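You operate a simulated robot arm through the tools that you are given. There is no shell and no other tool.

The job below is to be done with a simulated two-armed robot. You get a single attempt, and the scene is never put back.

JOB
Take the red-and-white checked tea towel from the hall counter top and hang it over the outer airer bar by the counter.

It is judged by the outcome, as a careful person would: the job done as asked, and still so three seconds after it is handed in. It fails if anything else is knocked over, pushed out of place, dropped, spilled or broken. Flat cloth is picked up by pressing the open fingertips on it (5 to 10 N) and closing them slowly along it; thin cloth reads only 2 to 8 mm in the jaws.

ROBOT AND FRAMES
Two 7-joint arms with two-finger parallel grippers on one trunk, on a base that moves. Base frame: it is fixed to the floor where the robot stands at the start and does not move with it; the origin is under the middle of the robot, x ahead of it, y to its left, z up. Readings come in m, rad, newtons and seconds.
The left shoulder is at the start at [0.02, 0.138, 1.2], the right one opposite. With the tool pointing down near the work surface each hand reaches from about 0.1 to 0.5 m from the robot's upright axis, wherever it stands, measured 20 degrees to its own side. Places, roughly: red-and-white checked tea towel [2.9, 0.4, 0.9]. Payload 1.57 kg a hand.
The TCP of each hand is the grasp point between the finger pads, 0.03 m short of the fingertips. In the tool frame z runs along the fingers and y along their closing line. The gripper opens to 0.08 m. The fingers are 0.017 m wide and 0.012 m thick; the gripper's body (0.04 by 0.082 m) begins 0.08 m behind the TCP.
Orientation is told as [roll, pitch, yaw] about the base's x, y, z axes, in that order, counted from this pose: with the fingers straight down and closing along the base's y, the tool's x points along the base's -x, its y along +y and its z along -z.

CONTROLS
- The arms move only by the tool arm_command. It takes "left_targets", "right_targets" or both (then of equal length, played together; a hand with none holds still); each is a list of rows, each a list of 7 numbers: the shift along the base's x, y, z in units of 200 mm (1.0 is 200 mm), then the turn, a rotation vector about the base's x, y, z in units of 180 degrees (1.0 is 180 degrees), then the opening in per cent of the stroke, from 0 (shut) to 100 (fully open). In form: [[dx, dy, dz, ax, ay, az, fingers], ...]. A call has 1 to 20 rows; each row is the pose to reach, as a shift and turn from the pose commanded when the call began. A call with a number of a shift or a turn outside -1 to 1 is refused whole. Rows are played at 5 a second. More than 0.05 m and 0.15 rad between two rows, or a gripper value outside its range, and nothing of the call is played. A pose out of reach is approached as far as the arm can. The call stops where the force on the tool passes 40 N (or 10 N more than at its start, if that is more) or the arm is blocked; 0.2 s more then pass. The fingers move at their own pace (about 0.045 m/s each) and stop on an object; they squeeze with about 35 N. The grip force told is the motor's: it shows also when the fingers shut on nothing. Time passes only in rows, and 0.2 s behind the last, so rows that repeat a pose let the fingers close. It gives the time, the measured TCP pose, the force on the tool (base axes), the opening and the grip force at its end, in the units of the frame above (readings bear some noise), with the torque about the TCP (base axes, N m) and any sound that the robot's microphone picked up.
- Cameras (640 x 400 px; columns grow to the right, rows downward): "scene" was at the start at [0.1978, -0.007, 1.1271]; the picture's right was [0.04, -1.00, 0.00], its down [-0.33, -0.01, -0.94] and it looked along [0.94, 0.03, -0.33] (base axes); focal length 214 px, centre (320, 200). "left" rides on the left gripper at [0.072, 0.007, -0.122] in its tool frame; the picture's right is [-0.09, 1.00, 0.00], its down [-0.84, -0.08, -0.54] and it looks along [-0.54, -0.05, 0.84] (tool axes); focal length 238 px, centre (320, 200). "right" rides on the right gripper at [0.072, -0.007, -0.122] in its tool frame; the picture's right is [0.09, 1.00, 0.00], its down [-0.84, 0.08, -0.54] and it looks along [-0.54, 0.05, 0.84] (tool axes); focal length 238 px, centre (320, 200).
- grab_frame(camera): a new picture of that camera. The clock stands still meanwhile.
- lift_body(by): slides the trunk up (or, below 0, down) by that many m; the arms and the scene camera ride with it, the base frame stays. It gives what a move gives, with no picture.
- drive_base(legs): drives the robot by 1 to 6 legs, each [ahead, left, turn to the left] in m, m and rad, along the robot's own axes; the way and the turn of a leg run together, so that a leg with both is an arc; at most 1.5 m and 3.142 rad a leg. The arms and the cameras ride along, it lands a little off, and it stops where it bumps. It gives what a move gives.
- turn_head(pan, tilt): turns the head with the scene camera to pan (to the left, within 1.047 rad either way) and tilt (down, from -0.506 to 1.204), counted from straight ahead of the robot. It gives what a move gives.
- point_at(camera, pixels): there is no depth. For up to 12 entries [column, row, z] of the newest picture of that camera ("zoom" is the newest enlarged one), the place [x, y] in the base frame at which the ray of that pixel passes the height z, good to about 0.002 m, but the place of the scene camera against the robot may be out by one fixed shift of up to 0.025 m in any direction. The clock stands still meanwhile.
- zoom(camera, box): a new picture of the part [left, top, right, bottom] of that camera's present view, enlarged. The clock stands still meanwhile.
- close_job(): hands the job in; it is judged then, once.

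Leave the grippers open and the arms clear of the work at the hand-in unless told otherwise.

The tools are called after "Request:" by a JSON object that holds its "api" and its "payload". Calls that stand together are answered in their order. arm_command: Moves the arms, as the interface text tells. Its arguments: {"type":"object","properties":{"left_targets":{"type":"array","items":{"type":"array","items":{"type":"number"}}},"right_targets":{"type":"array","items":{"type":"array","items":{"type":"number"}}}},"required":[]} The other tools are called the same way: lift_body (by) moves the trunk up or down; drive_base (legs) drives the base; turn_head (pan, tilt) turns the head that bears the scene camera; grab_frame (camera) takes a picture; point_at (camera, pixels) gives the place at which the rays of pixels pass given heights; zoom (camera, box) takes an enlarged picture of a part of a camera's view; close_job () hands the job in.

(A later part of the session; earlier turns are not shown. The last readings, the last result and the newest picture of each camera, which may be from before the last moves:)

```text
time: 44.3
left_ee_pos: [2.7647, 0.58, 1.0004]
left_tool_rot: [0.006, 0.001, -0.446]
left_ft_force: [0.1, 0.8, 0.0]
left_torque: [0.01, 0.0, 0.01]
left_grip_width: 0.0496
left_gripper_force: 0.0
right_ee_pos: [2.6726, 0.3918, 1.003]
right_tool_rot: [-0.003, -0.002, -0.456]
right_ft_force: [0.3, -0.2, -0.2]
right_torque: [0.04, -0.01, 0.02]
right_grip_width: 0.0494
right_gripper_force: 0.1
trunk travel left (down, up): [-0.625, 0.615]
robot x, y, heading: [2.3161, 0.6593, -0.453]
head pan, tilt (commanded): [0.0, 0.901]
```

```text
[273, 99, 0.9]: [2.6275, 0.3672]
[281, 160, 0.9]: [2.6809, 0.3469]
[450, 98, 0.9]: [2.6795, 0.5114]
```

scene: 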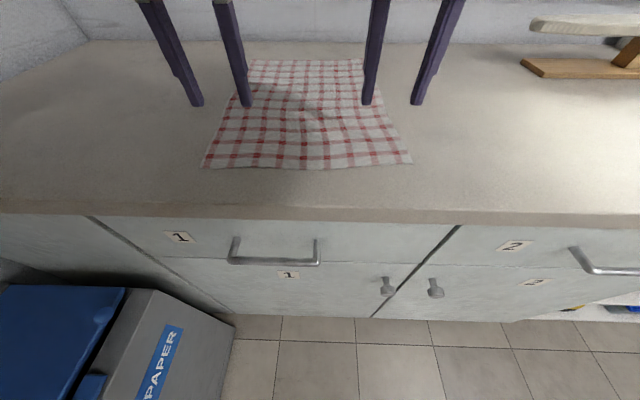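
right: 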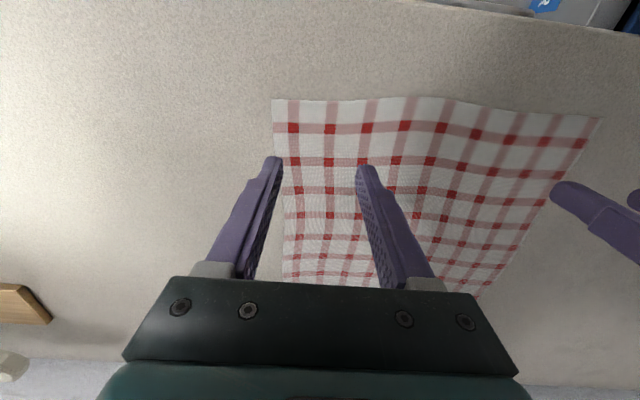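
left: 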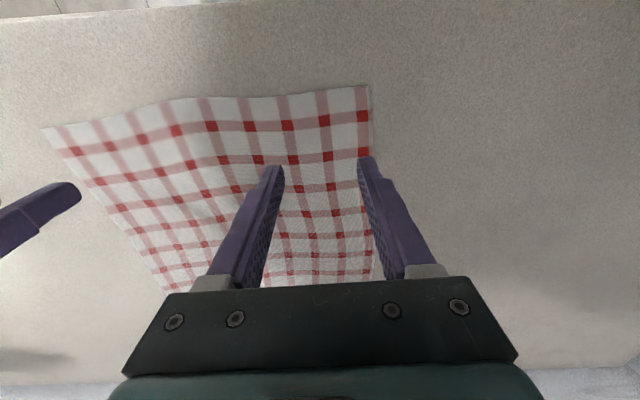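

The corners are confirmed. Now I'll lower both hands to a TCP z of about 0.938, with tips about 8 mm above the counter, and then press in small steps while watching the force.

Request:
{"api": "arm_command", "payload": {"left_targets": [[0, 0, -0.1, 0, 0, 0, 62], [0, 0, -0.2, 0, 0, 0, 62], [0, 0, -0.31, 0, 0, 0, 62], [0, 0, -0.31, 0, 0, 0, 62]], "right_targets": [[0, 0, -0.1, 0, 0, 0, 62], [0, 0, -0.2, 0, 0, 0, 62], [0, 0, -0.325, 0, 0, 0, 62], [0, 0, -0.325, 0, 0, 0, 62]]}}

```text
time: 45.3
left_ee_pos: [2.7642, 0.5789, 0.9384]
left_tool_rot: [0.004, 0.004, -0.446]
left_ft_force: [0.7, 0.0, 0.7]
left_torque: [-0.01, 0.0, 0.0]
left_grip_width: 0.0496
left_gripper_force: 0.2
right_ee_pos: [2.671, 0.3923, 0.9365]
right_tool_rot: [-0.002, 0.0, -0.46]
right_ft_force: [0.5, -0.1, -0.1]
right_torque: [0.02, 0.01, -0.01]
right_grip_width: 0.0499
right_gripper_force: 0.1
trunk travel left (down, up): [-0.625, 0.615]
robot x, y, heading: [2.3164, 0.6594, -0.455]
head pan, tilt (commanded): [0.0, 0.901]
```

No contact yet: the force is under 1 N. I'll lower both hands another 6 mm in 2 mm steps.

Request:
{"api": "arm_command", "payload": {"left_targets": [[0, 0, -0.01, 0, 0, 0, 62], [0, 0, -0.02, 0, 0, 0, 62], [0, 0, -0.03, 0, 0, 0, 62]], "right_targets": [[0, 0, -0.01, 0, 0, 0, 62], [0, 0, -0.02, 0, 0, 0, 62], [0, 0, -0.03, 0, 0, 0, 62]]}}

```text
time: 46.1
left_ee_pos: [2.7635, 0.5794, 0.9333]
left_tool_rot: [0.006, 0.002, -0.448]
left_ft_force: [0.2, 0.1, -0.2]
left_torque: [0.01, 0.03, 0.02]
left_grip_width: 0.0497
left_gripper_force: 0.1
right_ee_pos: [2.6739, 0.3923, 0.9317]
right_tool_rot: [-0.003, -0.002, -0.456]
right_ft_force: [-2.4, 0.6, 9.8]
right_torque: [-0.18, 0.15, -0.05]
right_grip_width: 0.0495
right_gripper_force: 0.0
trunk travel left (down, up): [-0.625, 0.615]
robot x, y, heading: [2.3173, 0.6618, -0.45]
head pan, tilt (commanded): [0.0, 0.901]
```

The right hand presses with 9.8 N; the left hasn't touched yet. I'll lower only the left, 2 mm more.

Request:
{"api": "arm_command", "payload": {"left_targets": [[0, 0, -0.005, 0, 0, 0, 62], [0, 0, -0.01, 0, 0, 0, 62]]}}

```text
time: 46.7
left_ee_pos: [2.7641, 0.5788, 0.9307]
left_tool_rot: [0.003, -0.001, -0.448]
left_ft_force: [-1.6, 0.6, 2.7]
left_torque: [-0.04, 0.05, 0.0]
left_grip_width: 0.0497
left_gripper_force: 0.0
right_ee_pos: [2.6729, 0.3917, 0.9319]
right_tool_rot: [-0.002, -0.002, -0.457]
right_ft_force: [-4.1, 0.7, 16.7]
right_torque: [-0.28, 0.26, -0.05]
right_grip_width: 0.0495
right_gripper_force: 0.1
trunk travel left (down, up): [-0.625, 0.615]
robot x, y, heading: [2.3191, 0.6612, -0.446]
head pan, tilt (commanded): [0.0, 0.901]
```

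The right has built up to 16.7 N, so I'll ease it up 1 mm, and press the left 1 mm more (it's at 2.7 N).

Request:
{"api": "arm_command", "payload": {"left_targets": [[0, 0, -0.004, 0, 0, 0, 62], [0, 0, -0.004, 0, 0, 0, 62]], "right_targets": [[0, 0, 0.004, 0, 0, 0, 62], [0, 0, 0.006, 0, 0, 0, 62]]}}

```text
time: 47.3
left_ee_pos: [2.7637, 0.5789, 0.931]
left_tool_rot: [0.004, -0.001, -0.448]
left_ft_force: [-3.8, 0.8, 19.5]
left_torque: [-0.07, 0.2, -0.04]
left_grip_width: 0.0498
left_gripper_force: 0.0
right_ee_pos: [2.6727, 0.3917, 0.9312]
right_tool_rot: [-0.001, 0.002, -0.46]
right_ft_force: [1.0, 0.2, 4.2]
right_torque: [-0.06, 0.03, 0.0]
right_grip_width: 0.0498
right_gripper_force: 0.0
trunk travel left (down, up): [-0.625, 0.615]
robot x, y, heading: [2.3172, 0.6587, -0.454]
head pan, tilt (commanded): [0.0, 0.901]
```

Left reads 19.5 N, right 4.2 N. I'll lift the left about 0.5 mm and press the right about 0.2 mm, then let them settle.

Request:
{"api": "arm_command", "payload": {"left_targets": [[0, 0, 0.0025, 0, 0, 0, 62], [0, 0, 0.0025, 0, 0, 0, 62], [0, 0, 0.0025, 0, 0, 0, 62]], "right_targets": [[0, 0, -0.001, 0, 0, 0, 62], [0, 0, -0.001, 0, 0, 0, 62], [0, 0, -0.001, 0, 0, 0, 62]]}}

```text
time: 48.1
left_ee_pos: [2.7655, 0.5778, 0.9313]
left_tool_rot: [0.002, 0.0, -0.449]
left_ft_force: [-4.2, -1.0, 23.0]
left_torque: [-0.23, 0.24, -0.04]
left_grip_width: 0.0495
left_gripper_force: 0.0
right_ee_pos: [2.673, 0.392, 0.9311]
right_tool_rot: [-0.002, -0.001, -0.458]
right_ft_force: [-0.5, 0.6, 1.5]
right_torque: [-0.04, 0.01, -0.04]
right_grip_width: 0.0497
right_gripper_force: 0.0
trunk travel left (down, up): [-0.625, 0.615]
robot x, y, heading: [2.3198, 0.6582, -0.448]
head pan, tilt (commanded): [0.0, 0.901]
```

Settled readings: left 23 N, right 1.5 N, so the stiffness is about 12 N/mm. I'll raise the left 1.2 mm and press the right 0.5 mm to get both to about 7–8 N.

Request:
{"api": "arm_command", "payload": {"left_targets": [[0, 0, 0.006, 0, 0, 0, 62], [0, 0, 0.006, 0, 0, 0, 62], [0, 0, 0.006, 0, 0, 0, 62]], "right_targets": [[0, 0, -0.0027, 0, 0, 0, 62], [0, 0, -0.0027, 0, 0, 0, 62], [0, 0, -0.0027, 0, 0, 0, 62]]}}

```text
time: 48.9
left_ee_pos: [2.7647, 0.578, 0.932]
left_tool_rot: [0.004, 0.001, -0.446]
left_ft_force: [0.9, -2.8, 10.8]
left_torque: [-0.27, 0.13, 0.01]
left_grip_width: 0.0501
left_gripper_force: 0.1
right_ee_pos: [2.6746, 0.3925, 0.9319]
right_tool_rot: [0.0, -0.003, -0.459]
right_ft_force: [0.4, 0.1, 1.3]
right_torque: [-0.02, 0.05, -0.02]
right_grip_width: 0.0496
right_gripper_force: 0.0
trunk travel left (down, up): [-0.625, 0.615]
robot x, y, heading: [2.3202, 0.66, -0.444]
head pan, tilt (commanded): [0.0, 0.901]
```

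Left 10.8 N, right 1.3 N. I'll press the right another 0.8 mm and ease the left 0.15 mm.

Request:
{"api": "arm_command", "payload": {"left_targets": [[0, 0, 0.001, 0, 0, 0, 62], [0, 0, 0.001, 0, 0, 0, 62], [0, 0, 0.001, 0, 0, 0, 62]], "right_targets": [[0, 0, -0.004, 0, 0, 0, 62], [0, 0, -0.004, 0, 0, 0, 62], [0, 0, -0.004, 0, 0, 0, 62]]}}

```text
time: 49.7
left_ee_pos: [2.7652, 0.5786, 0.9322]
left_tool_rot: [0.005, 0.003, -0.446]
left_ft_force: [0.6, -0.4, 3.7]
left_torque: [-0.03, 0.02, 0.01]
left_grip_width: 0.0494
left_gripper_force: 0.0
right_ee_pos: [2.674, 0.3928, 0.9323]
right_tool_rot: [-0.002, -0.002, -0.457]
right_ft_force: [-2.4, 0.4, 12.8]
right_torque: [-0.2, 0.13, -0.05]
right_grip_width: 0.0497
right_gripper_force: 0.1
trunk travel left (down, up): [-0.625, 0.615]
robot x, y, heading: [2.3164, 0.662, -0.452]
head pan, tilt (commanded): [0.0, 0.901]
```

Left 3.7 N, right 12.8 N. I'll adjust both slightly and close the left slowly first while the right keeps pressing open.

Request:
{"api": "arm_command", "payload": {"left_targets": [[0, 0, -0.0025, 0, 0, 0, 62], [0, 0, -0.0025, 0, 0, 0, 52], [0, 0, -0.0025, 0, 0, 0, 43], [0, 0, -0.0025, 0, 0, 0, 34], [0, 0, -0.0025, 0, 0, 0, 25], [0, 0, -0.0025, 0, 0, 0, 16], [0, 0, -0.0025, 0, 0, 0, 8], [0, 0, -0.0025, 0, 0, 0, 0], [0, 0, -0.0025, 0, 0, 0, 0], [0, 0, -0.0025, 0, 0, 0, 0]], "right_targets": [[0, 0, 0.0015, 0, 0, 0, 62], [0, 0, 0.0015, 0, 0, 0, 62], [0, 0, 0.0015, 0, 0, 0, 62], [0, 0, 0.0015, 0, 0, 0, 62], [0, 0, 0.0015, 0, 0, 0, 62], [0, 0, 0.0015, 0, 0, 0, 62], [0, 0, 0.0015, 0, 0, 0, 62], [0, 0, 0.0015, 0, 0, 0, 62], [0, 0, 0.0015, 0, 0, 0, 62], [0, 0, 0.0015, 0, 0, 0, 62]]}}

Request:
{"api": "grab_frame", "payload": {"camera": "left"}}

Request:
{"api": "grab_frame", "payload": {"camera": "scene"}}

```text
time: 51.9
left_ee_pos: [2.7644, 0.5777, 0.9319]
left_tool_rot: [0.004, -0.002, -0.448]
left_ft_force: [-2.3, -1.2, 19.2]
left_torque: [-0.12, 0.16, 0.02]
left_grip_width: 0.0057
left_gripper_force: 25.8
right_ee_pos: [2.6734, 0.3916, 0.9309]
right_tool_rot: [-0.001, 0.0, -0.458]
right_ft_force: [0.9, 2.0, 3.6]
right_torque: [-0.04, 0.01, 0.01]
right_grip_width: 0.0492
right_gripper_force: 0.0
trunk travel left (down, up): [-0.625, 0.615]
robot x, y, heading: [2.3165, 0.662, -0.453]
head pan, tilt (commanded): [0.0, 0.901]
```

```text
taken
```

left: 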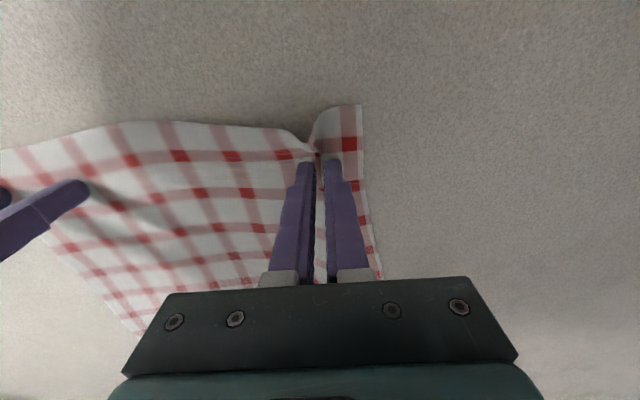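

```text
taken
```

scene: 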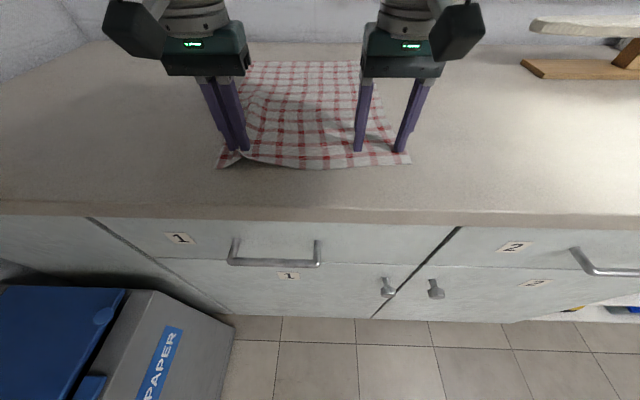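

The left has cloth: 5.7 mm between the jaws and a visible fold at (320,150). Now I'll ease the left up 1 mm and close the right slowly with a touch more press.

Request:
{"api": "arm_command", "payload": {"left_targets": [[0, 0, 0.006, 0, 0, 0, 0], [0, 0, 0.006, 0, 0, 0, 0], [0, 0, 0.006, 0, 0, 0, 0], [0, 0, 0.006, 0, 0, 0, 0], [0, 0, 0.006, 0, 0, 0, 0], [0, 0, 0.006, 0, 0, 0, 0], [0, 0, 0.006, 0, 0, 0, 0], [0, 0, 0.006, 0, 0, 0, 0], [0, 0, 0.006, 0, 0, 0, 0], [0, 0, 0.006, 0, 0, 0, 0]], "right_targets": [[0, 0, -0.002, 0, 0, 0, 62], [0, 0, -0.002, 0, 0, 0, 52], [0, 0, -0.002, 0, 0, 0, 43], [0, 0, -0.002, 0, 0, 0, 34], [0, 0, -0.002, 0, 0, 0, 25], [0, 0, -0.002, 0, 0, 0, 16], [0, 0, -0.002, 0, 0, 0, 8], [0, 0, -0.002, 0, 0, 0, 0], [0, 0, -0.002, 0, 0, 0, 0], [0, 0, -0.002, 0, 0, 0, 0]]}}

Request:
{"api": "grab_frame", "payload": {"camera": "right"}}

Request:
{"api": "grab_frame", "payload": {"camera": "scene"}}

```text
time: 54.1
left_ee_pos: [2.7647, 0.5779, 0.9328]
left_tool_rot: [0.004, 0.0, -0.449]
left_ft_force: [-4.0, -8.7, 9.3]
left_torque: [-0.33, 0.15, 0.04]
left_grip_width: 0.0048
left_gripper_force: 24.7
right_ee_pos: [2.6749, 0.3932, 0.9314]
right_tool_rot: [-0.001, -0.002, -0.457]
right_ft_force: [4.5, 8.6, 12.0]
right_torque: [0.24, -0.11, 0.07]
right_grip_width: 0.0024
right_gripper_force: 24.4
trunk travel left (down, up): [-0.625, 0.615]
robot x, y, heading: [2.3185, 0.6609, -0.448]
head pan, tilt (commanded): [0.0, 0.901]
```

```text
taken
```

right: 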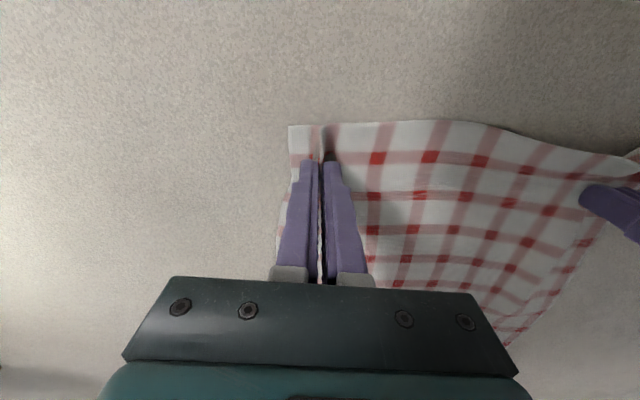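

```text
taken
```

scene: 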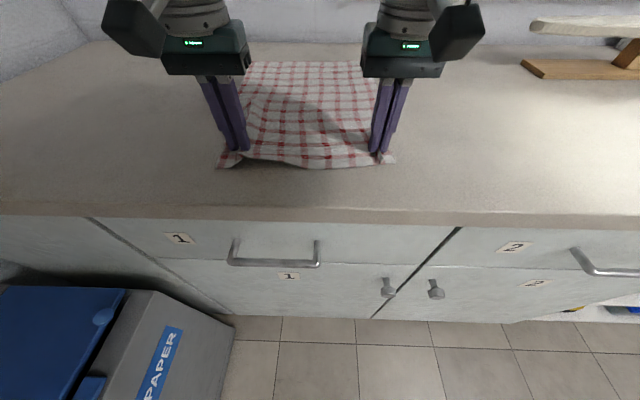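

The right reads 2.4 mm with tension of about 9.7 N between the hands. I'll zoom on the right grip to see whether the fold is really held.

Request:
{"api": "zoom", "payload": {"camera": "right", "box": [260, 110, 420, 210]}}

Request:
{"api": "zoom", "payload": {"camera": "scene", "box": [190, 70, 430, 220]}}

```text
4.00 times, centred on (340, 160) of right
```

zoom: 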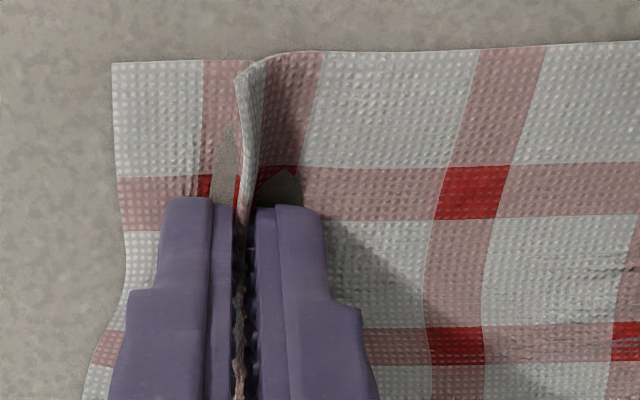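

```text
2.67 times, centred on (310, 145) of scene
```

zoom: 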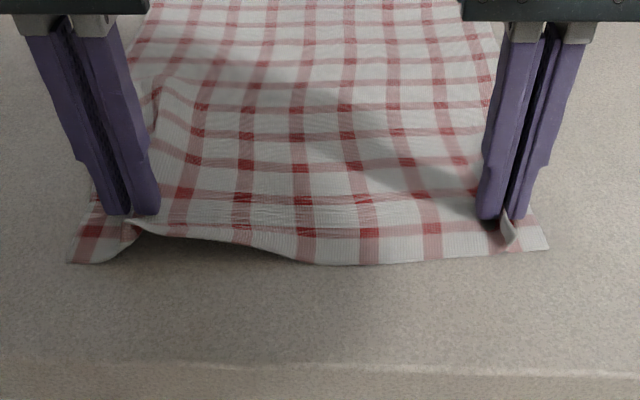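

The right grip does hold a small fold. I'll move the hands 8 mm toward each other to take off the tension and lift gently 4 cm, then check the grips.

Request:
{"api": "arm_command", "payload": {"left_targets": [[-0.009, -0.018, 0.01, 0, 0, 0, 0], [-0.0172, -0.0361, 0.03, 0, 0, 0, 0], [-0.0172, -0.0361, 0.1, 0, 0, 0, 0], [-0.0172, -0.0361, 0.2, 0, 0, 0, 0], [-0.0172, -0.0361, 0.2, 0, 0, 0, 0]], "right_targets": [[0.009, 0.018, 0.01, 0, 0, 0, 0], [0.0172, 0.0361, 0.03, 0, 0, 0, 0], [0.0172, 0.0361, 0.1, 0, 0, 0, 0], [0.0172, 0.0361, 0.2, 0, 0, 0, 0], [0.0172, 0.0361, 0.2, 0, 0, 0, 0]]}}

Request:
{"api": "grab_frame", "payload": {"camera": "scene"}}

Request:
{"api": "grab_frame", "payload": {"camera": "right"}}

```text
time: 55.3
left_ee_pos: [2.7605, 0.5711, 0.9723]
left_tool_rot: [0.005, 0.002, -0.448]
left_ft_force: [0.4, 0.9, -0.5]
left_torque: [-0.01, -0.01, 0.01]
left_grip_width: 0.0019
left_gripper_force: 23.0
right_ee_pos: [2.6758, 0.3992, 0.9712]
right_tool_rot: [-0.003, -0.001, -0.458]
right_ft_force: [0.2, 1.8, 0.6]
right_torque: [0.03, -0.03, 0.02]
right_grip_width: 0.0024
right_gripper_force: 23.6
trunk travel left (down, up): [-0.625, 0.615]
robot x, y, heading: [2.3154, 0.6573, -0.452]
head pan, tilt (commanded): [0.0, 0.901]
```

```text
taken
```

scene: 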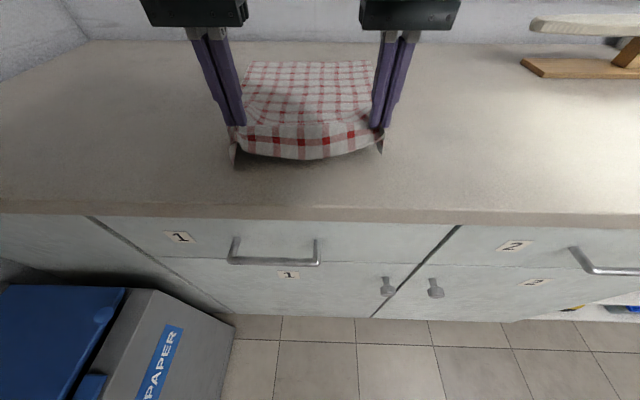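

```text
taken
```

right: 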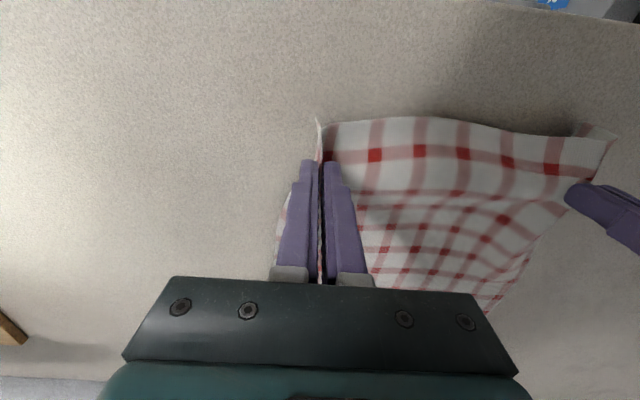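

Both corners are up: left 1.9 mm, right 2.4 mm. I'll zoom in on both grips to see how securely the cloth is held.

Request:
{"api": "zoom", "payload": {"camera": "scene", "box": [210, 70, 410, 195]}}

Request:
{"api": "zoom", "payload": {"camera": "left", "box": [240, 90, 400, 190]}}

Request:
{"api": "zoom", "payload": {"camera": "right", "box": [260, 90, 420, 190]}}

```text
3.20 times, centred on (310, 132) of scene
```

zoom: 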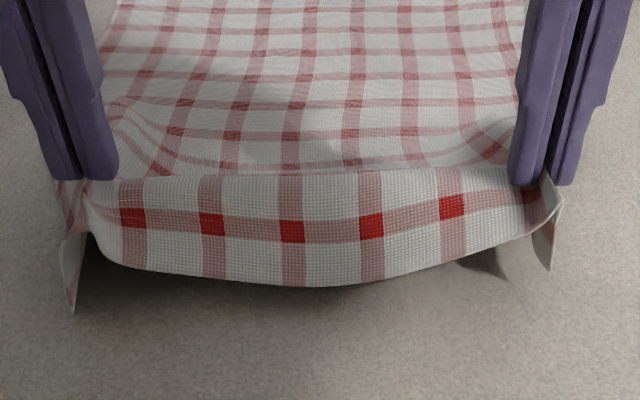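

```text
4.00 times, centred on (320, 140) of left
```

zoom: 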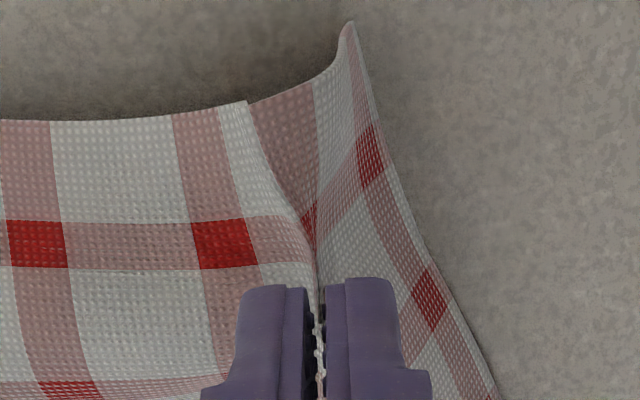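

```text
4.00 times, centred on (340, 140) of right
```

zoom: 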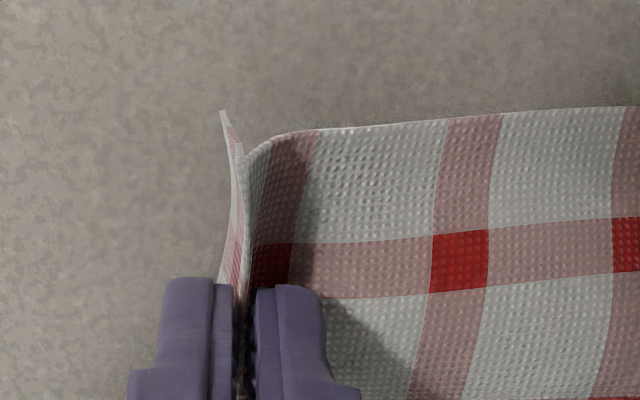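

The grips look sound: the fold runs between both pads on each side. Before raising the trunk I'll check the left elbow's clearance to the wall shelf.

Request:
{"api": "turn_head", "payload": {"pan": 1.0, "tilt": 0.3}}

Request:
{"api": "grab_frame", "payload": {"camera": "scene"}}

```text
time: 56.6
left_ee_pos: [2.7593, 0.5707, 0.9732]
left_tool_rot: [0.005, 0.002, -0.447]
left_ft_force: [-0.4, -0.5, -0.5]
left_torque: [-0.02, 0.0, 0.01]
left_grip_width: 0.0017
left_gripper_force: 23.5
right_ee_pos: [2.6756, 0.3987, 0.9708]
right_tool_rot: [-0.001, 0.001, -0.46]
right_ft_force: [0.0, -0.2, -1.3]
right_torque: [0.0, -0.01, 0.01]
right_grip_width: 0.0022
right_gripper_force: 23.4
trunk travel left (down, up): [-0.625, 0.615]
robot x, y, heading: [2.3182, 0.6599, -0.452]
head pan, tilt (commanded): [1.0, 0.3]
```

```text
taken
```

scene: 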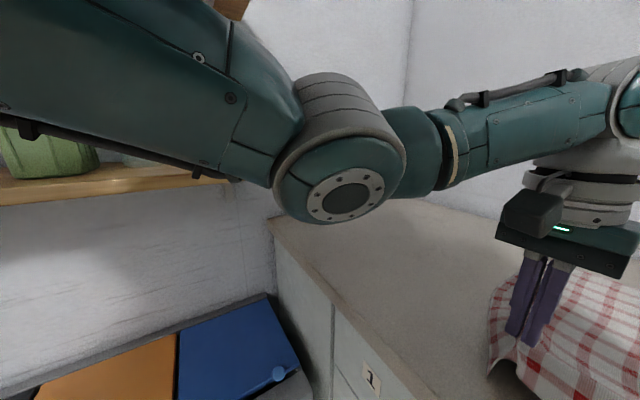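

The left elbow is near the shelf level, perhaps 0.15 m from it. To be safe I'll slide the robot right 0.12 m first; the towel just slides along the bare counter. Then I'll raise the trunk.

Request:
{"api": "drive_base", "payload": {"legs": [[0, -0.12, 0]]}}

Request:
{"api": "lift_body", "payload": {"by": 0.42}}

Request:
{"api": "turn_head", "payload": {"pan": 0.0, "tilt": 0.9}}

Request:
{"api": "grab_frame", "payload": {"camera": "scene"}}

```text
time: 57.9
left_ee_pos: [2.706, 0.4624, 0.9722]
left_tool_rot: [0.004, 0.002, -0.449]
left_ft_force: [0.1, 0.3, 0.2]
left_torque: [0.01, 0.01, -0.01]
left_grip_width: 0.0016
left_gripper_force: 24.0
right_ee_pos: [2.623, 0.2907, 0.9701]
right_tool_rot: [-0.001, -0.001, -0.459]
right_ft_force: [-0.6, 0.7, -0.8]
right_torque: [0.04, 0.0, 0.01]
right_grip_width: 0.0021
right_gripper_force: 24.1
trunk travel left (down, up): [-0.625, 0.615]
robot x, y, heading: [2.2671, 0.5541, -0.456]
head pan, tilt (commanded): [1.0, 0.3]
```

```text
refused: 0.42 is not a number from -0.4 to 0.4
```

```text
time: 59.1
left_ee_pos: [2.7084, 0.4613, 0.9734]
left_tool_rot: [0.004, 0.001, -0.448]
left_ft_force: [-0.4, -1.0, 0.4]
left_torque: [0.0, -0.01, -0.01]
left_grip_width: 0.0017
left_gripper_force: 23.7
right_ee_pos: [2.6234, 0.2921, 0.9704]
right_tool_rot: [-0.001, -0.001, -0.46]
right_ft_force: [0.0, -0.1, -0.5]
right_torque: [-0.01, 0.0, 0.04]
right_grip_width: 0.0022
right_gripper_force: 23.8
trunk travel left (down, up): [-0.625, 0.615]
robot x, y, heading: [2.2635, 0.552, -0.45]
head pan, tilt (commanded): [0.0, 0.901]
```

```text
taken
```

scene: 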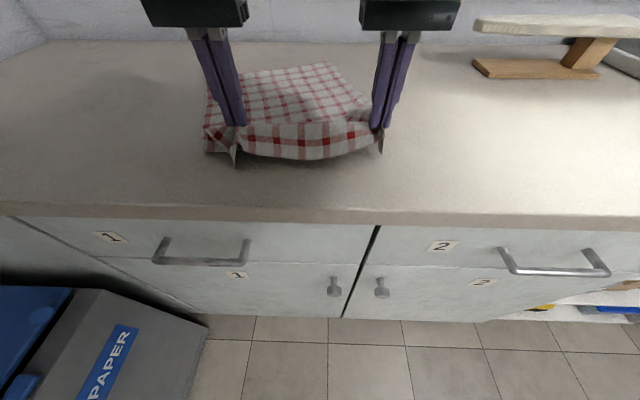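

The towel came along, still held at both corners. The lift limit is 0.4 m per call, so I'll raise by 0.4.

Request:
{"api": "lift_body", "payload": {"by": 0.4}}

Request:
{"api": "turn_head", "payload": {"pan": 0.0, "tilt": 0.6}}

Request:
{"api": "grab_frame", "payload": {"camera": "scene"}}

```text
time: 63.0
left_ee_pos: [2.7076, 0.4616, 1.3744]
left_tool_rot: [0.004, 0.001, -0.45]
left_ft_force: [-0.3, -0.7, 0.1]
left_torque: [-0.01, 0.03, 0.02]
left_grip_width: 0.0019
left_gripper_force: 23.2
right_ee_pos: [2.6237, 0.2906, 1.3711]
right_tool_rot: [-0.002, 0.0, -0.457]
right_ft_force: [0.6, 0.7, -0.9]
right_torque: [0.0, -0.01, -0.01]
right_grip_width: 0.0022
right_gripper_force: 23.8
trunk travel left (down, up): [-1.025, 0.215]
robot x, y, heading: [2.2646, 0.5523, -0.454]
head pan, tilt (commanded): [0.0, 0.901]
```

```text
time: 63.8
left_ee_pos: [2.7072, 0.4617, 1.3732]
left_tool_rot: [0.006, 0.003, -0.448]
left_ft_force: [0.0, 0.6, 1.3]
left_torque: [-0.02, 0.03, 0.04]
left_grip_width: 0.0019
left_gripper_force: 23.5
right_ee_pos: [2.6248, 0.2907, 1.3697]
right_tool_rot: [-0.002, 0.0, -0.459]
right_ft_force: [0.9, 0.8, 0.0]
right_torque: [0.03, -0.03, -0.01]
right_grip_width: 0.0022
right_gripper_force: 23.7
trunk travel left (down, up): [-1.025, 0.215]
robot x, y, heading: [2.2616, 0.5495, -0.453]
head pan, tilt (commanded): [0.0, 0.6]
```

```text
taken
```

scene: 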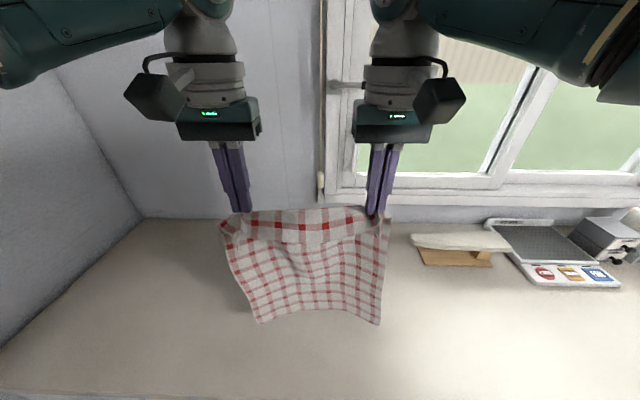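

The towel hangs nicely between both hands, bottom at about z 1.0. Now I'll back off 0.3 m along the path I came by, then turn right to face down the aisle toward the airer, and look.

Request:
{"api": "drive_base", "payload": {"legs": [[-0.33, 0, 0], [0, 0, -1.5708]]}}

Request:
{"api": "turn_head", "payload": {"pan": 0.0, "tilt": 0.45}}

Request:
{"api": "grab_frame", "payload": {"camera": "scene"}}

```text
time: 69.7
left_ee_pos: [1.8898, 0.2511, 1.3732]
left_tool_rot: [0.006, 0.002, -1.994]
left_ft_force: [-0.8, -0.1, -0.5]
left_torque: [0.02, 0.01, 0.04]
left_grip_width: 0.0018
left_gripper_force: 23.2
right_ee_pos: [1.7151, 0.3318, 1.3707]
right_tool_rot: [-0.002, -0.001, -2.005]
right_ft_force: [0.4, -0.6, -1.5]
right_torque: [-0.02, -0.04, 0.06]
right_grip_width: 0.0022
right_gripper_force: 23.3
trunk travel left (down, up): [-1.025, 0.215]
robot x, y, heading: [1.9714, 0.6957, -1.997]
head pan, tilt (commanded): [0.0, 0.6]
```

```text
time: 70.4
left_ee_pos: [1.8913, 0.2503, 1.3731]
left_tool_rot: [0.004, 0.004, -1.996]
left_ft_force: [0.0, 1.0, -0.3]
left_torque: [0.02, 0.06, 0.02]
left_grip_width: 0.0017
left_gripper_force: 23.7
right_ee_pos: [1.7162, 0.3308, 1.372]
right_tool_rot: [-0.001, 0.0, -2.007]
right_ft_force: [0.7, -0.8, 0.3]
right_torque: [0.0, -0.03, 0.05]
right_grip_width: 0.0021
right_gripper_force: 23.3
trunk travel left (down, up): [-1.025, 0.215]
robot x, y, heading: [1.9691, 0.6947, -1.998]
head pan, tilt (commanded): [0.0, 0.45]
```

```text
taken
```

scene: 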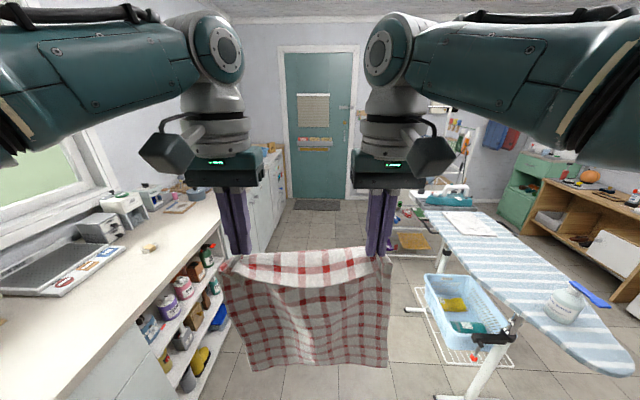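

The aisle is visible. The board's feet at (438,398) and (406,310) and the basket rack at (418,300)–(515,365) reach toward the aisle, so I'll locate them along with the airer parts.

Request:
{"api": "point_at", "payload": {"camera": "scene", "pixels": [[438, 398, 0.0], [406, 310, 0.0], [412, 290, 0.05], [453, 360, 0.05], [390, 258, 0.0], [425, 277, 0.55], [445, 268, 0.9], [270, 245, 0.0], [218, 310, 0.0], [222, 215, 0.9], [287, 200, 0.0], [580, 350, 0.9]]}}

Request:
{"api": "zoom", "payload": {"camera": "scene", "box": [380, 110, 540, 210]}}

Request:
{"api": "zoom", "payload": {"camera": "scene", "box": [380, 180, 540, 280]}}

```text
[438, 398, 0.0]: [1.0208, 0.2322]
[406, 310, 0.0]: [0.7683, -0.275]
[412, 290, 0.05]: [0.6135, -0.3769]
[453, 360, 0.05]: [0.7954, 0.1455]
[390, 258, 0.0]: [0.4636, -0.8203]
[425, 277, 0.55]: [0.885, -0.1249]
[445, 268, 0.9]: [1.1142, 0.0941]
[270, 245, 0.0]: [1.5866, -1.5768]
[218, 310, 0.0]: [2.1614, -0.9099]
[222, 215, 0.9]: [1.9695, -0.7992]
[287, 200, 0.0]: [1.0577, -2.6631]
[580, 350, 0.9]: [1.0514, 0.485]
```

```text
4.00 times, centred on (460, 160) of scene
```

zoom: 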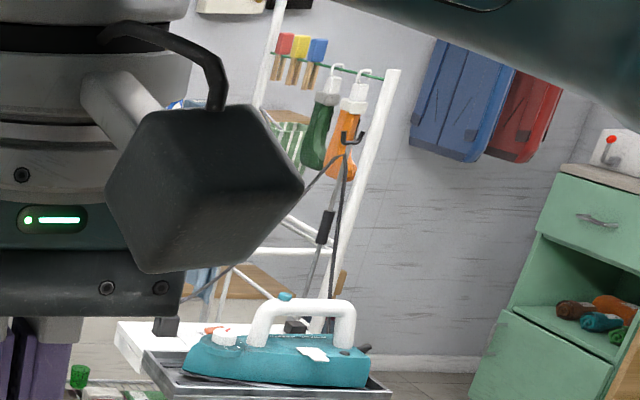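

```text
4.00 times, centred on (460, 230) of scene
```

zoom: 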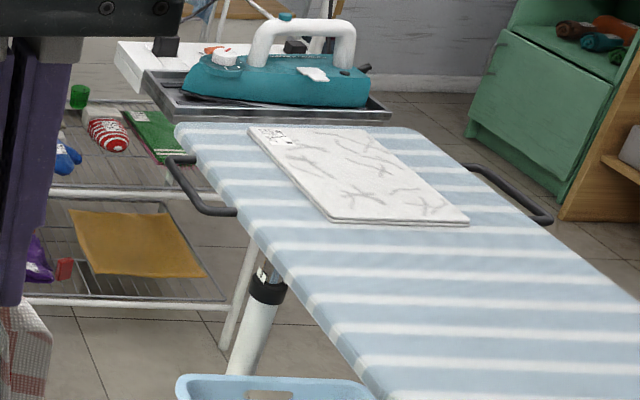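

The aisle is free from about n 0.85 (board feet) to the counter edge. I'll drive 1.0 m ahead along it and look at the airer from closer.

Request:
{"api": "drive_base", "payload": {"legs": [[1.0, 0, -0.017]]}}

Request:
{"api": "turn_head", "payload": {"pan": -0.55, "tilt": 0.6}}

Request:
{"api": "grab_frame", "payload": {"camera": "scene"}}

```text
time: 75.6
left_ee_pos: [1.4713, -0.6652, 1.3727]
left_tool_rot: [0.005, 0.002, -1.998]
left_ft_force: [-1.4, -0.9, 0.4]
left_torque: [0.01, 0.03, -0.01]
left_grip_width: 0.0018
left_gripper_force: 23.8
right_ee_pos: [1.297, -0.586, 1.371]
right_tool_rot: [-0.003, 0.0, -2.006]
right_ft_force: [1.1, -1.0, -0.7]
right_torque: [0.01, -0.03, 0.04]
right_grip_width: 0.002
right_gripper_force: 23.4
trunk travel left (down, up): [-1.025, 0.215]
robot x, y, heading: [1.5544, -0.2231, -2.001]
head pan, tilt (commanded): [0.0, 0.45]
```

```text
time: 76.6
left_ee_pos: [1.471, -0.6643, 1.3727]
left_tool_rot: [0.004, 0.001, -1.997]
left_ft_force: [-0.4, 0.4, -0.3]
left_torque: [0.0, -0.02, 0.05]
left_grip_width: 0.0019
left_gripper_force: 23.7
right_ee_pos: [1.2974, -0.5863, 1.3707]
right_tool_rot: [-0.001, 0.001, -2.008]
right_ft_force: [-0.2, 0.4, 0.0]
right_torque: [-0.01, 0.01, 0.04]
right_grip_width: 0.0022
right_gripper_force: 23.0
trunk travel left (down, up): [-1.025, 0.215]
robot x, y, heading: [1.5536, -0.22, -1.997]
head pan, tilt (commanded): [-0.55, 0.6]
```

```text
taken
```

scene: 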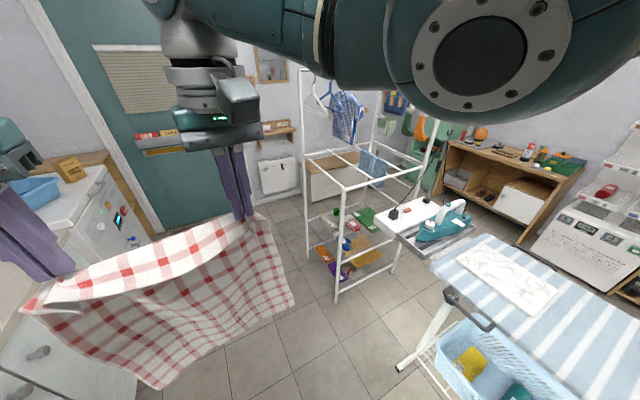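

The airer is clearly seen now, its outer bar running from (305,153) to (345,187). I'll zoom in on it.

Request:
{"api": "zoom", "payload": {"camera": "scene", "box": [280, 70, 480, 195]}}

Request:
{"api": "zoom", "payload": {"camera": "scene", "box": [280, 180, 480, 305]}}

Request:
{"api": "point_at", "payload": {"camera": "scene", "pixels": [[345, 188, 0.9], [345, 188, 0.8], [345, 188, 1.0], [305, 154, 0.9], [305, 154, 0.8], [305, 154, 1.0], [337, 303, 0.0], [308, 258, 0.0], [395, 272, 0.0], [375, 178, 0.9], [420, 168, 0.9], [437, 217, 0.9]]}}

```text
3.20 times, centred on (380, 132) of scene
```

zoom: 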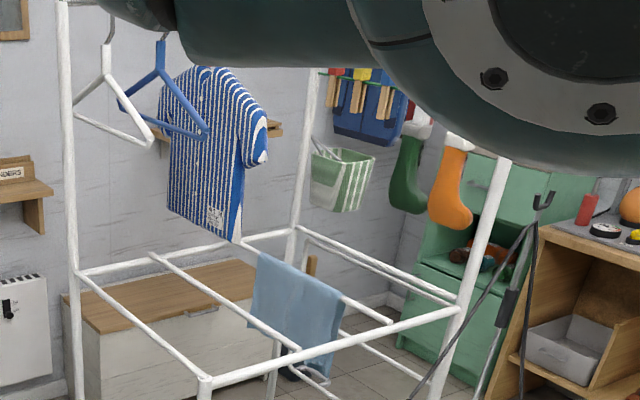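

```text
3.20 times, centred on (380, 242) of scene
```

zoom: 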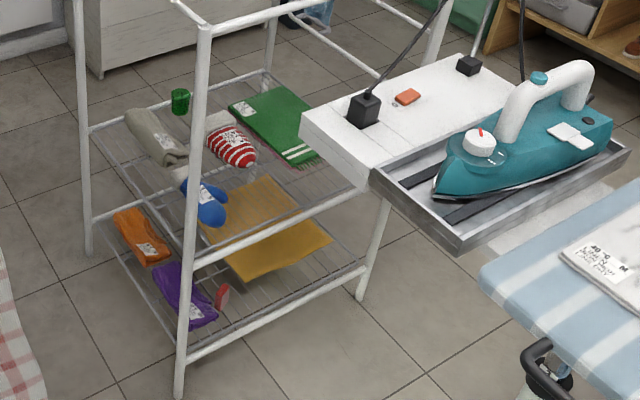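

```text
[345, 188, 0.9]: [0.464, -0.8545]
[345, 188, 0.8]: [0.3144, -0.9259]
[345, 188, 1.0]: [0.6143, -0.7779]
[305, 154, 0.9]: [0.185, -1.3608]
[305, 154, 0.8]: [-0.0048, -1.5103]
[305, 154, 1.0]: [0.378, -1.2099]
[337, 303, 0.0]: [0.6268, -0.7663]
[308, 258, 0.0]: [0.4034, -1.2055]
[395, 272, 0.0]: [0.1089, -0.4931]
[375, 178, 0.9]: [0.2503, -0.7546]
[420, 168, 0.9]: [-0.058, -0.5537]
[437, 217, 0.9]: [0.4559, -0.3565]
```

The post's foot (337,303) and top (345,188) line up at z≈1.0. So the outer bar is at about z 1.0 and runs from (0.62,-0.77) to (0.39,-1.21). A white hanger hangs from the top rail near the tall post with tips at about (303,109) and (328,114), and I must avoid it. I'll probe the hanger tips, rail, table corner and cord-holder fork.

Request:
{"api": "point_at", "payload": {"camera": "scene", "pixels": [[328, 114, 1.3], [328, 114, 1.4], [303, 109, 1.3], [303, 109, 1.4], [375, 217, 0.85], [398, 238, 0.85], [399, 238, 0.8], [449, 131, 1.2], [449, 131, 1.3], [449, 131, 1.1], [327, 149, 1.0], [372, 179, 1.0]]}}

Request:
{"api": "turn_head", "payload": {"pan": -1.04, "tilt": 0.6}}

Request:
{"api": "grab_frame", "payload": {"camera": "scene"}}

```text
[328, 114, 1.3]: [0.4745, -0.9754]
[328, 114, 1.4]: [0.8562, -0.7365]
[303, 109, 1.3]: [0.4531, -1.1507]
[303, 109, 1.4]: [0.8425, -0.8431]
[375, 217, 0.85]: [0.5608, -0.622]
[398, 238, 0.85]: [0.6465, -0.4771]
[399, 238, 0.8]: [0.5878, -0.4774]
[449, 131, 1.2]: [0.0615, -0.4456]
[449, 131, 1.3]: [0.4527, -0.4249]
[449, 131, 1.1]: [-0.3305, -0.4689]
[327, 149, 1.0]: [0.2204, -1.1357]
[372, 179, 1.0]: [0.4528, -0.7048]
```

```text
time: 77.5
left_ee_pos: [1.4713, -0.666, 1.3729]
left_tool_rot: [0.005, 0.003, -1.998]
left_ft_force: [-0.1, 0.4, 0.7]
left_torque: [0.01, 0.05, 0.05]
left_grip_width: 0.0016
left_gripper_force: 23.5
right_ee_pos: [1.2976, -0.5865, 1.3711]
right_tool_rot: [-0.002, 0.0, -2.009]
right_ft_force: [0.2, -0.9, -0.2]
right_torque: [-0.04, 0.03, 0.02]
right_grip_width: 0.002
right_gripper_force: 23.9
trunk travel left (down, up): [-1.025, 0.215]
robot x, y, heading: [1.5505, -0.2201, -2.002]
head pan, tilt (commanded): [-1.04, 0.6]
```

```text
taken
```

scene: 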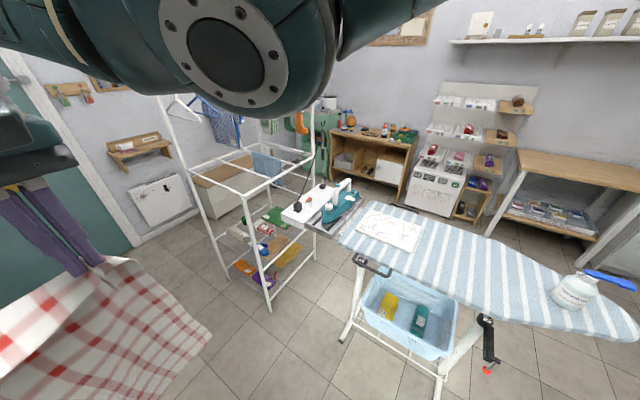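

The second bar is 0.17 m behind the outer bar, and the hanger's nearest tip is at about u -0.80. The outer bar spans u -0.44 to -0.93 (u is the direction along the counter), so I'll aim for the towel's centre at about u -0.60. Here in the open aisle I'll turn right to face away from the counter; the hands stay over empty floor, beyond the board's edge.

Request:
{"api": "drive_base", "payload": {"legs": [[0, 0, -1.585]]}}

Request:
{"api": "turn_head", "payload": {"pan": 0.5, "tilt": 0.6}}

Request:
{"api": "grab_frame", "payload": {"camera": "scene"}}

```text
time: 81.8
left_ee_pos: [1.1089, -0.1335, 1.3733]
left_tool_rot: [0.005, 0.002, 2.7]
left_ft_force: [-0.8, -0.3, 0.0]
left_torque: [-0.04, 0.01, 0.02]
left_grip_width: 0.0018
left_gripper_force: 23.5
right_ee_pos: [1.1915, 0.0375, 1.3706]
right_tool_rot: [-0.001, 0.001, 2.687]
right_ft_force: [-0.3, 0.0, 0.0]
right_torque: [0.01, 0.03, 0.03]
right_grip_width: 0.0019
right_gripper_force: 23.8
trunk travel left (down, up): [-1.025, 0.215]
robot x, y, heading: [1.5505, -0.2226, 2.693]
head pan, tilt (commanded): [-1.04, 0.6]
```

```text
time: 83.4
left_ee_pos: [1.109, -0.133, 1.3738]
left_tool_rot: [0.005, 0.002, 2.698]
left_ft_force: [-0.4, -0.1, -0.5]
left_torque: [0.01, -0.03, 0.05]
left_grip_width: 0.0016
left_gripper_force: 23.4
right_ee_pos: [1.1914, 0.0364, 1.37]
right_tool_rot: [-0.003, 0.001, 2.687]
right_ft_force: [0.0, 0.4, 0.1]
right_torque: [-0.01, 0.02, 0.0]
right_grip_width: 0.002
right_gripper_force: 23.4
trunk travel left (down, up): [-1.025, 0.215]
robot x, y, heading: [1.5474, -0.224, 2.696]
head pan, tilt (commanded): [0.499, 0.6]
```

```text
taken
```

scene: 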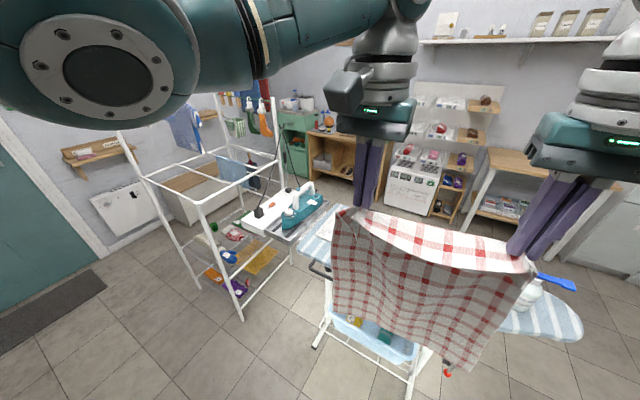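

Now facing the board and airer side, with the towel hanging well. I'll zoom on the airer to refine the outer bar's ends from this second view.

Request:
{"api": "zoom", "payload": {"camera": "scene", "box": [90, 90, 330, 240]}}

```text
2.67 times, centred on (210, 165) of scene
```

zoom: 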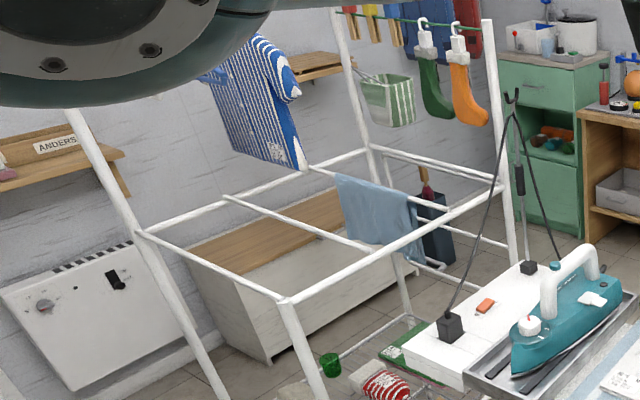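

In this zoom the outer bar goes from the tall post at (140,232) to the short post's top at (287,300); the second bar goes from (228,197) to (372,250). I'll measure these.

Request:
{"api": "point_at", "payload": {"camera": "zoom", "pixels": [[287, 300, 0.98], [287, 300, 1.0], [287, 300, 1.02], [140, 232, 0.98], [140, 232, 1.0], [140, 232, 1.02], [228, 197, 1.0], [372, 250, 1.0], [512, 92, 1.2], [510, 120, 1.15], [403, 335, 0.85], [448, 325, 0.87]]}}

```text
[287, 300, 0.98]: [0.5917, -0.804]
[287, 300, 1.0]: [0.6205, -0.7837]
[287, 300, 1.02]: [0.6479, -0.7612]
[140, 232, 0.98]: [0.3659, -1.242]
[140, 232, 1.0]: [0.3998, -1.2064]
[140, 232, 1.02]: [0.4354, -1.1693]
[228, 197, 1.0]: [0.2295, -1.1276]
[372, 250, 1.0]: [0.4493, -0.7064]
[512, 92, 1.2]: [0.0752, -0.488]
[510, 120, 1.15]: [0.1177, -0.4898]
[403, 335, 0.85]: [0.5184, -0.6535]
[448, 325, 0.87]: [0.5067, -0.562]
```

The bar ends agree in both views at (0.618,-0.781) and (0.39,-1.208), z about 0.98–1.0. The floor between is clear, so I'll strafe left 1.0 m, staying about 0.6 m back from the bar line.

Request:
{"api": "drive_base", "payload": {"legs": [[0, 1.0, 0]]}}

Request:
{"api": "turn_head", "payload": {"pan": 0.0, "tilt": 0.5}}

Request:
{"api": "grab_frame", "payload": {"camera": "scene"}}

Request:
{"api": "turn_head", "payload": {"pan": 0.6, "tilt": 0.4}}

Request:
{"api": "grab_frame", "payload": {"camera": "scene"}}

```text
time: 88.5
left_ee_pos: [0.6869, -1.0211, 1.3726]
left_tool_rot: [0.004, 0.003, 2.704]
left_ft_force: [0.9, 0.6, 0.1]
left_torque: [0.03, 0.04, 0.04]
left_grip_width: 0.0018
left_gripper_force: 23.4
right_ee_pos: [0.769, -0.8504, 1.3717]
right_tool_rot: [-0.002, -0.001, 2.692]
right_ft_force: [-0.1, -0.8, -0.4]
right_torque: [-0.01, -0.02, 0.02]
right_grip_width: 0.0025
right_gripper_force: 23.4
trunk travel left (down, up): [-1.025, 0.215]
robot x, y, heading: [1.1295, -1.1064, 2.705]
head pan, tilt (commanded): [0.499, 0.6]
```

```text
time: 89.4
left_ee_pos: [0.687, -1.0213, 1.3729]
left_tool_rot: [0.004, 0.002, 2.703]
left_ft_force: [0.3, 0.9, -0.9]
left_torque: [0.09, 0.0, 0.01]
left_grip_width: 0.0016
left_gripper_force: 23.6
right_ee_pos: [0.7691, -0.849, 1.3717]
right_tool_rot: [-0.002, -0.001, 2.691]
right_ft_force: [0.2, 0.3, -0.8]
right_torque: [-0.03, -0.02, 0.02]
right_grip_width: 0.0022
right_gripper_force: 23.5
trunk travel left (down, up): [-1.025, 0.215]
robot x, y, heading: [1.1248, -1.1088, 2.7]
head pan, tilt (commanded): [0.0, 0.499]
```

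```text
taken
```

scene: 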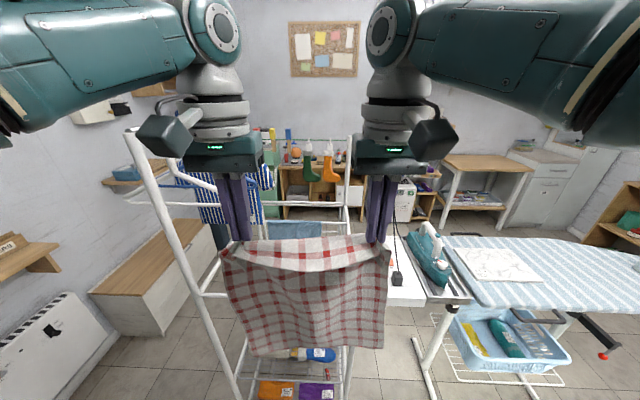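

```text
time: 90.4
left_ee_pos: [0.6862, -1.0217, 1.3734]
left_tool_rot: [0.003, 0.003, 2.704]
left_ft_force: [-0.1, 0.2, -0.4]
left_torque: [0.0, 0.03, 0.0]
left_grip_width: 0.0019
left_gripper_force: 23.4
right_ee_pos: [0.7685, -0.8499, 1.3708]
right_tool_rot: [-0.001, 0.0, 2.691]
right_ft_force: [-0.1, -1.2, 0.1]
right_torque: [0.01, -0.01, 0.06]
right_grip_width: 0.0018
right_gripper_force: 23.9
trunk travel left (down, up): [-1.025, 0.215]
robot x, y, heading: [1.1305, -1.1106, 2.702]
head pan, tilt (commanded): [0.6, 0.4]
```

```text
taken
```

scene: 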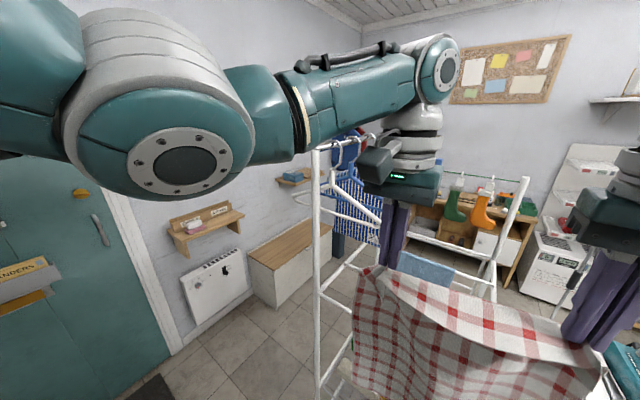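

The left forearm and the tall post (315,150–400) are in view, with hangers and a shirt behind the left gripper. I'll zoom there to measure the hanger and post clearances.

Request:
{"api": "zoom", "payload": {"camera": "scene", "box": [290, 110, 450, 210]}}

Request:
{"api": "turn_head", "payload": {"pan": 0.2, "tilt": 0.5}}

Request:
{"api": "zoom", "payload": {"camera": "scene", "box": [170, 100, 410, 250]}}

```text
4.00 times, centred on (370, 160) of scene
```

zoom: 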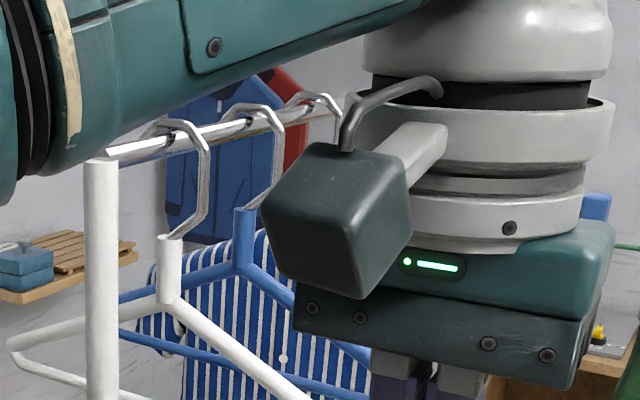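

```text
time: 91.3
left_ee_pos: [0.6861, -1.0221, 1.3723]
left_tool_rot: [0.003, 0.002, 2.706]
left_ft_force: [-0.1, 0.8, 0.0]
left_torque: [-0.01, -0.02, 0.01]
left_grip_width: 0.0021
left_gripper_force: 23.9
right_ee_pos: [0.7691, -0.8497, 1.37]
right_tool_rot: [-0.003, 0.0, 2.692]
right_ft_force: [-0.8, -0.5, -1.4]
right_torque: [0.03, -0.01, 0.01]
right_grip_width: 0.002
right_gripper_force: 24.0
trunk travel left (down, up): [-1.025, 0.215]
robot x, y, heading: [1.1279, -1.1086, 2.699]
head pan, tilt (commanded): [0.201, 0.499]
```

```text
2.67 times, centred on (290, 175) of scene
```

zoom: 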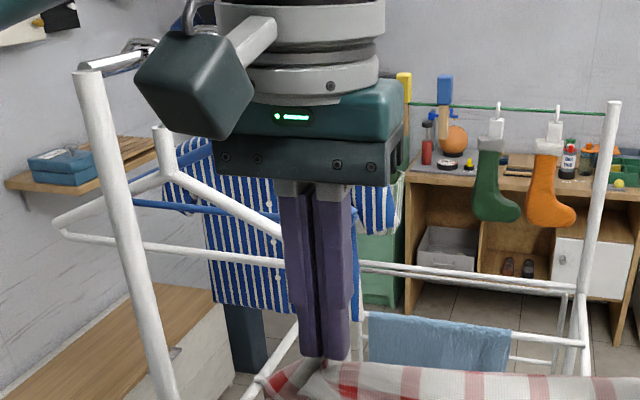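

The hanger's near tip is at about u -0.77, behind the left fingers, and the shirt is further back. To keep the gripper bodies on my side of the bar I'll tilt both tools forward by 0.7 rad so that only the fingertips cross over. At the same time I'll shift both hands 8 cm left to centre on the bar.

Request:
{"api": "arm_command", "payload": {"left_targets": [[-0.034, -0.072, 0, 0.019, 0.0403, 0, 0], [-0.069, -0.144, 0, 0.038, 0.0806, 0, 0], [-0.103, -0.217, 0, 0.0571, 0.1208, 0, 0], [-0.138, -0.289, 0, 0.0761, 0.1611, 0, 0], [-0.172, -0.361, 0, 0.0951, 0.2014, 0, 0], [-0.172, -0.361, 0, 0.0951, 0.2014, 0, 0]], "right_targets": [[-0.034, -0.072, 0, 0.019, 0.0403, 0, 0], [-0.069, -0.144, 0, 0.038, 0.0806, 0, 0], [-0.103, -0.217, 0, 0.0571, 0.1208, 0, 0], [-0.138, -0.289, 0, 0.0761, 0.1611, 0, 0], [-0.172, -0.361, 0, 0.0951, 0.2014, 0, 0], [-0.172, -0.361, 0, 0.0951, 0.2014, 0, 0]]}}

Request:
{"api": "grab_frame", "payload": {"camera": "scene"}}

```text
time: 92.7
left_ee_pos: [0.6525, -1.0945, 1.3746]
left_tool_rot: [0.003, -0.7, 2.702]
left_ft_force: [-0.4, 0.4, -0.5]
left_torque: [0.01, -0.05, 0.01]
left_grip_width: 0.0021
left_gripper_force: 23.1
right_ee_pos: [0.7349, -0.9192, 1.3712]
right_tool_rot: [0.007, -0.7, 2.688]
right_ft_force: [0.9, -0.5, -0.5]
right_torque: [0.01, 0.01, 0.05]
right_grip_width: 0.0019
right_gripper_force: 23.0
trunk travel left (down, up): [-1.025, 0.215]
robot x, y, heading: [1.1289, -1.1051, 2.703]
head pan, tilt (commanded): [0.201, 0.499]
```

```text
taken
```

scene: 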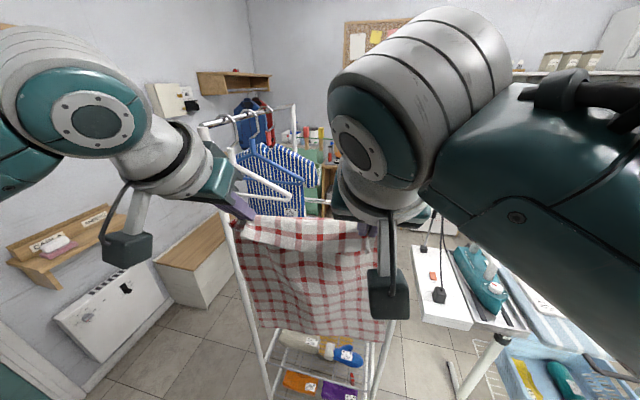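

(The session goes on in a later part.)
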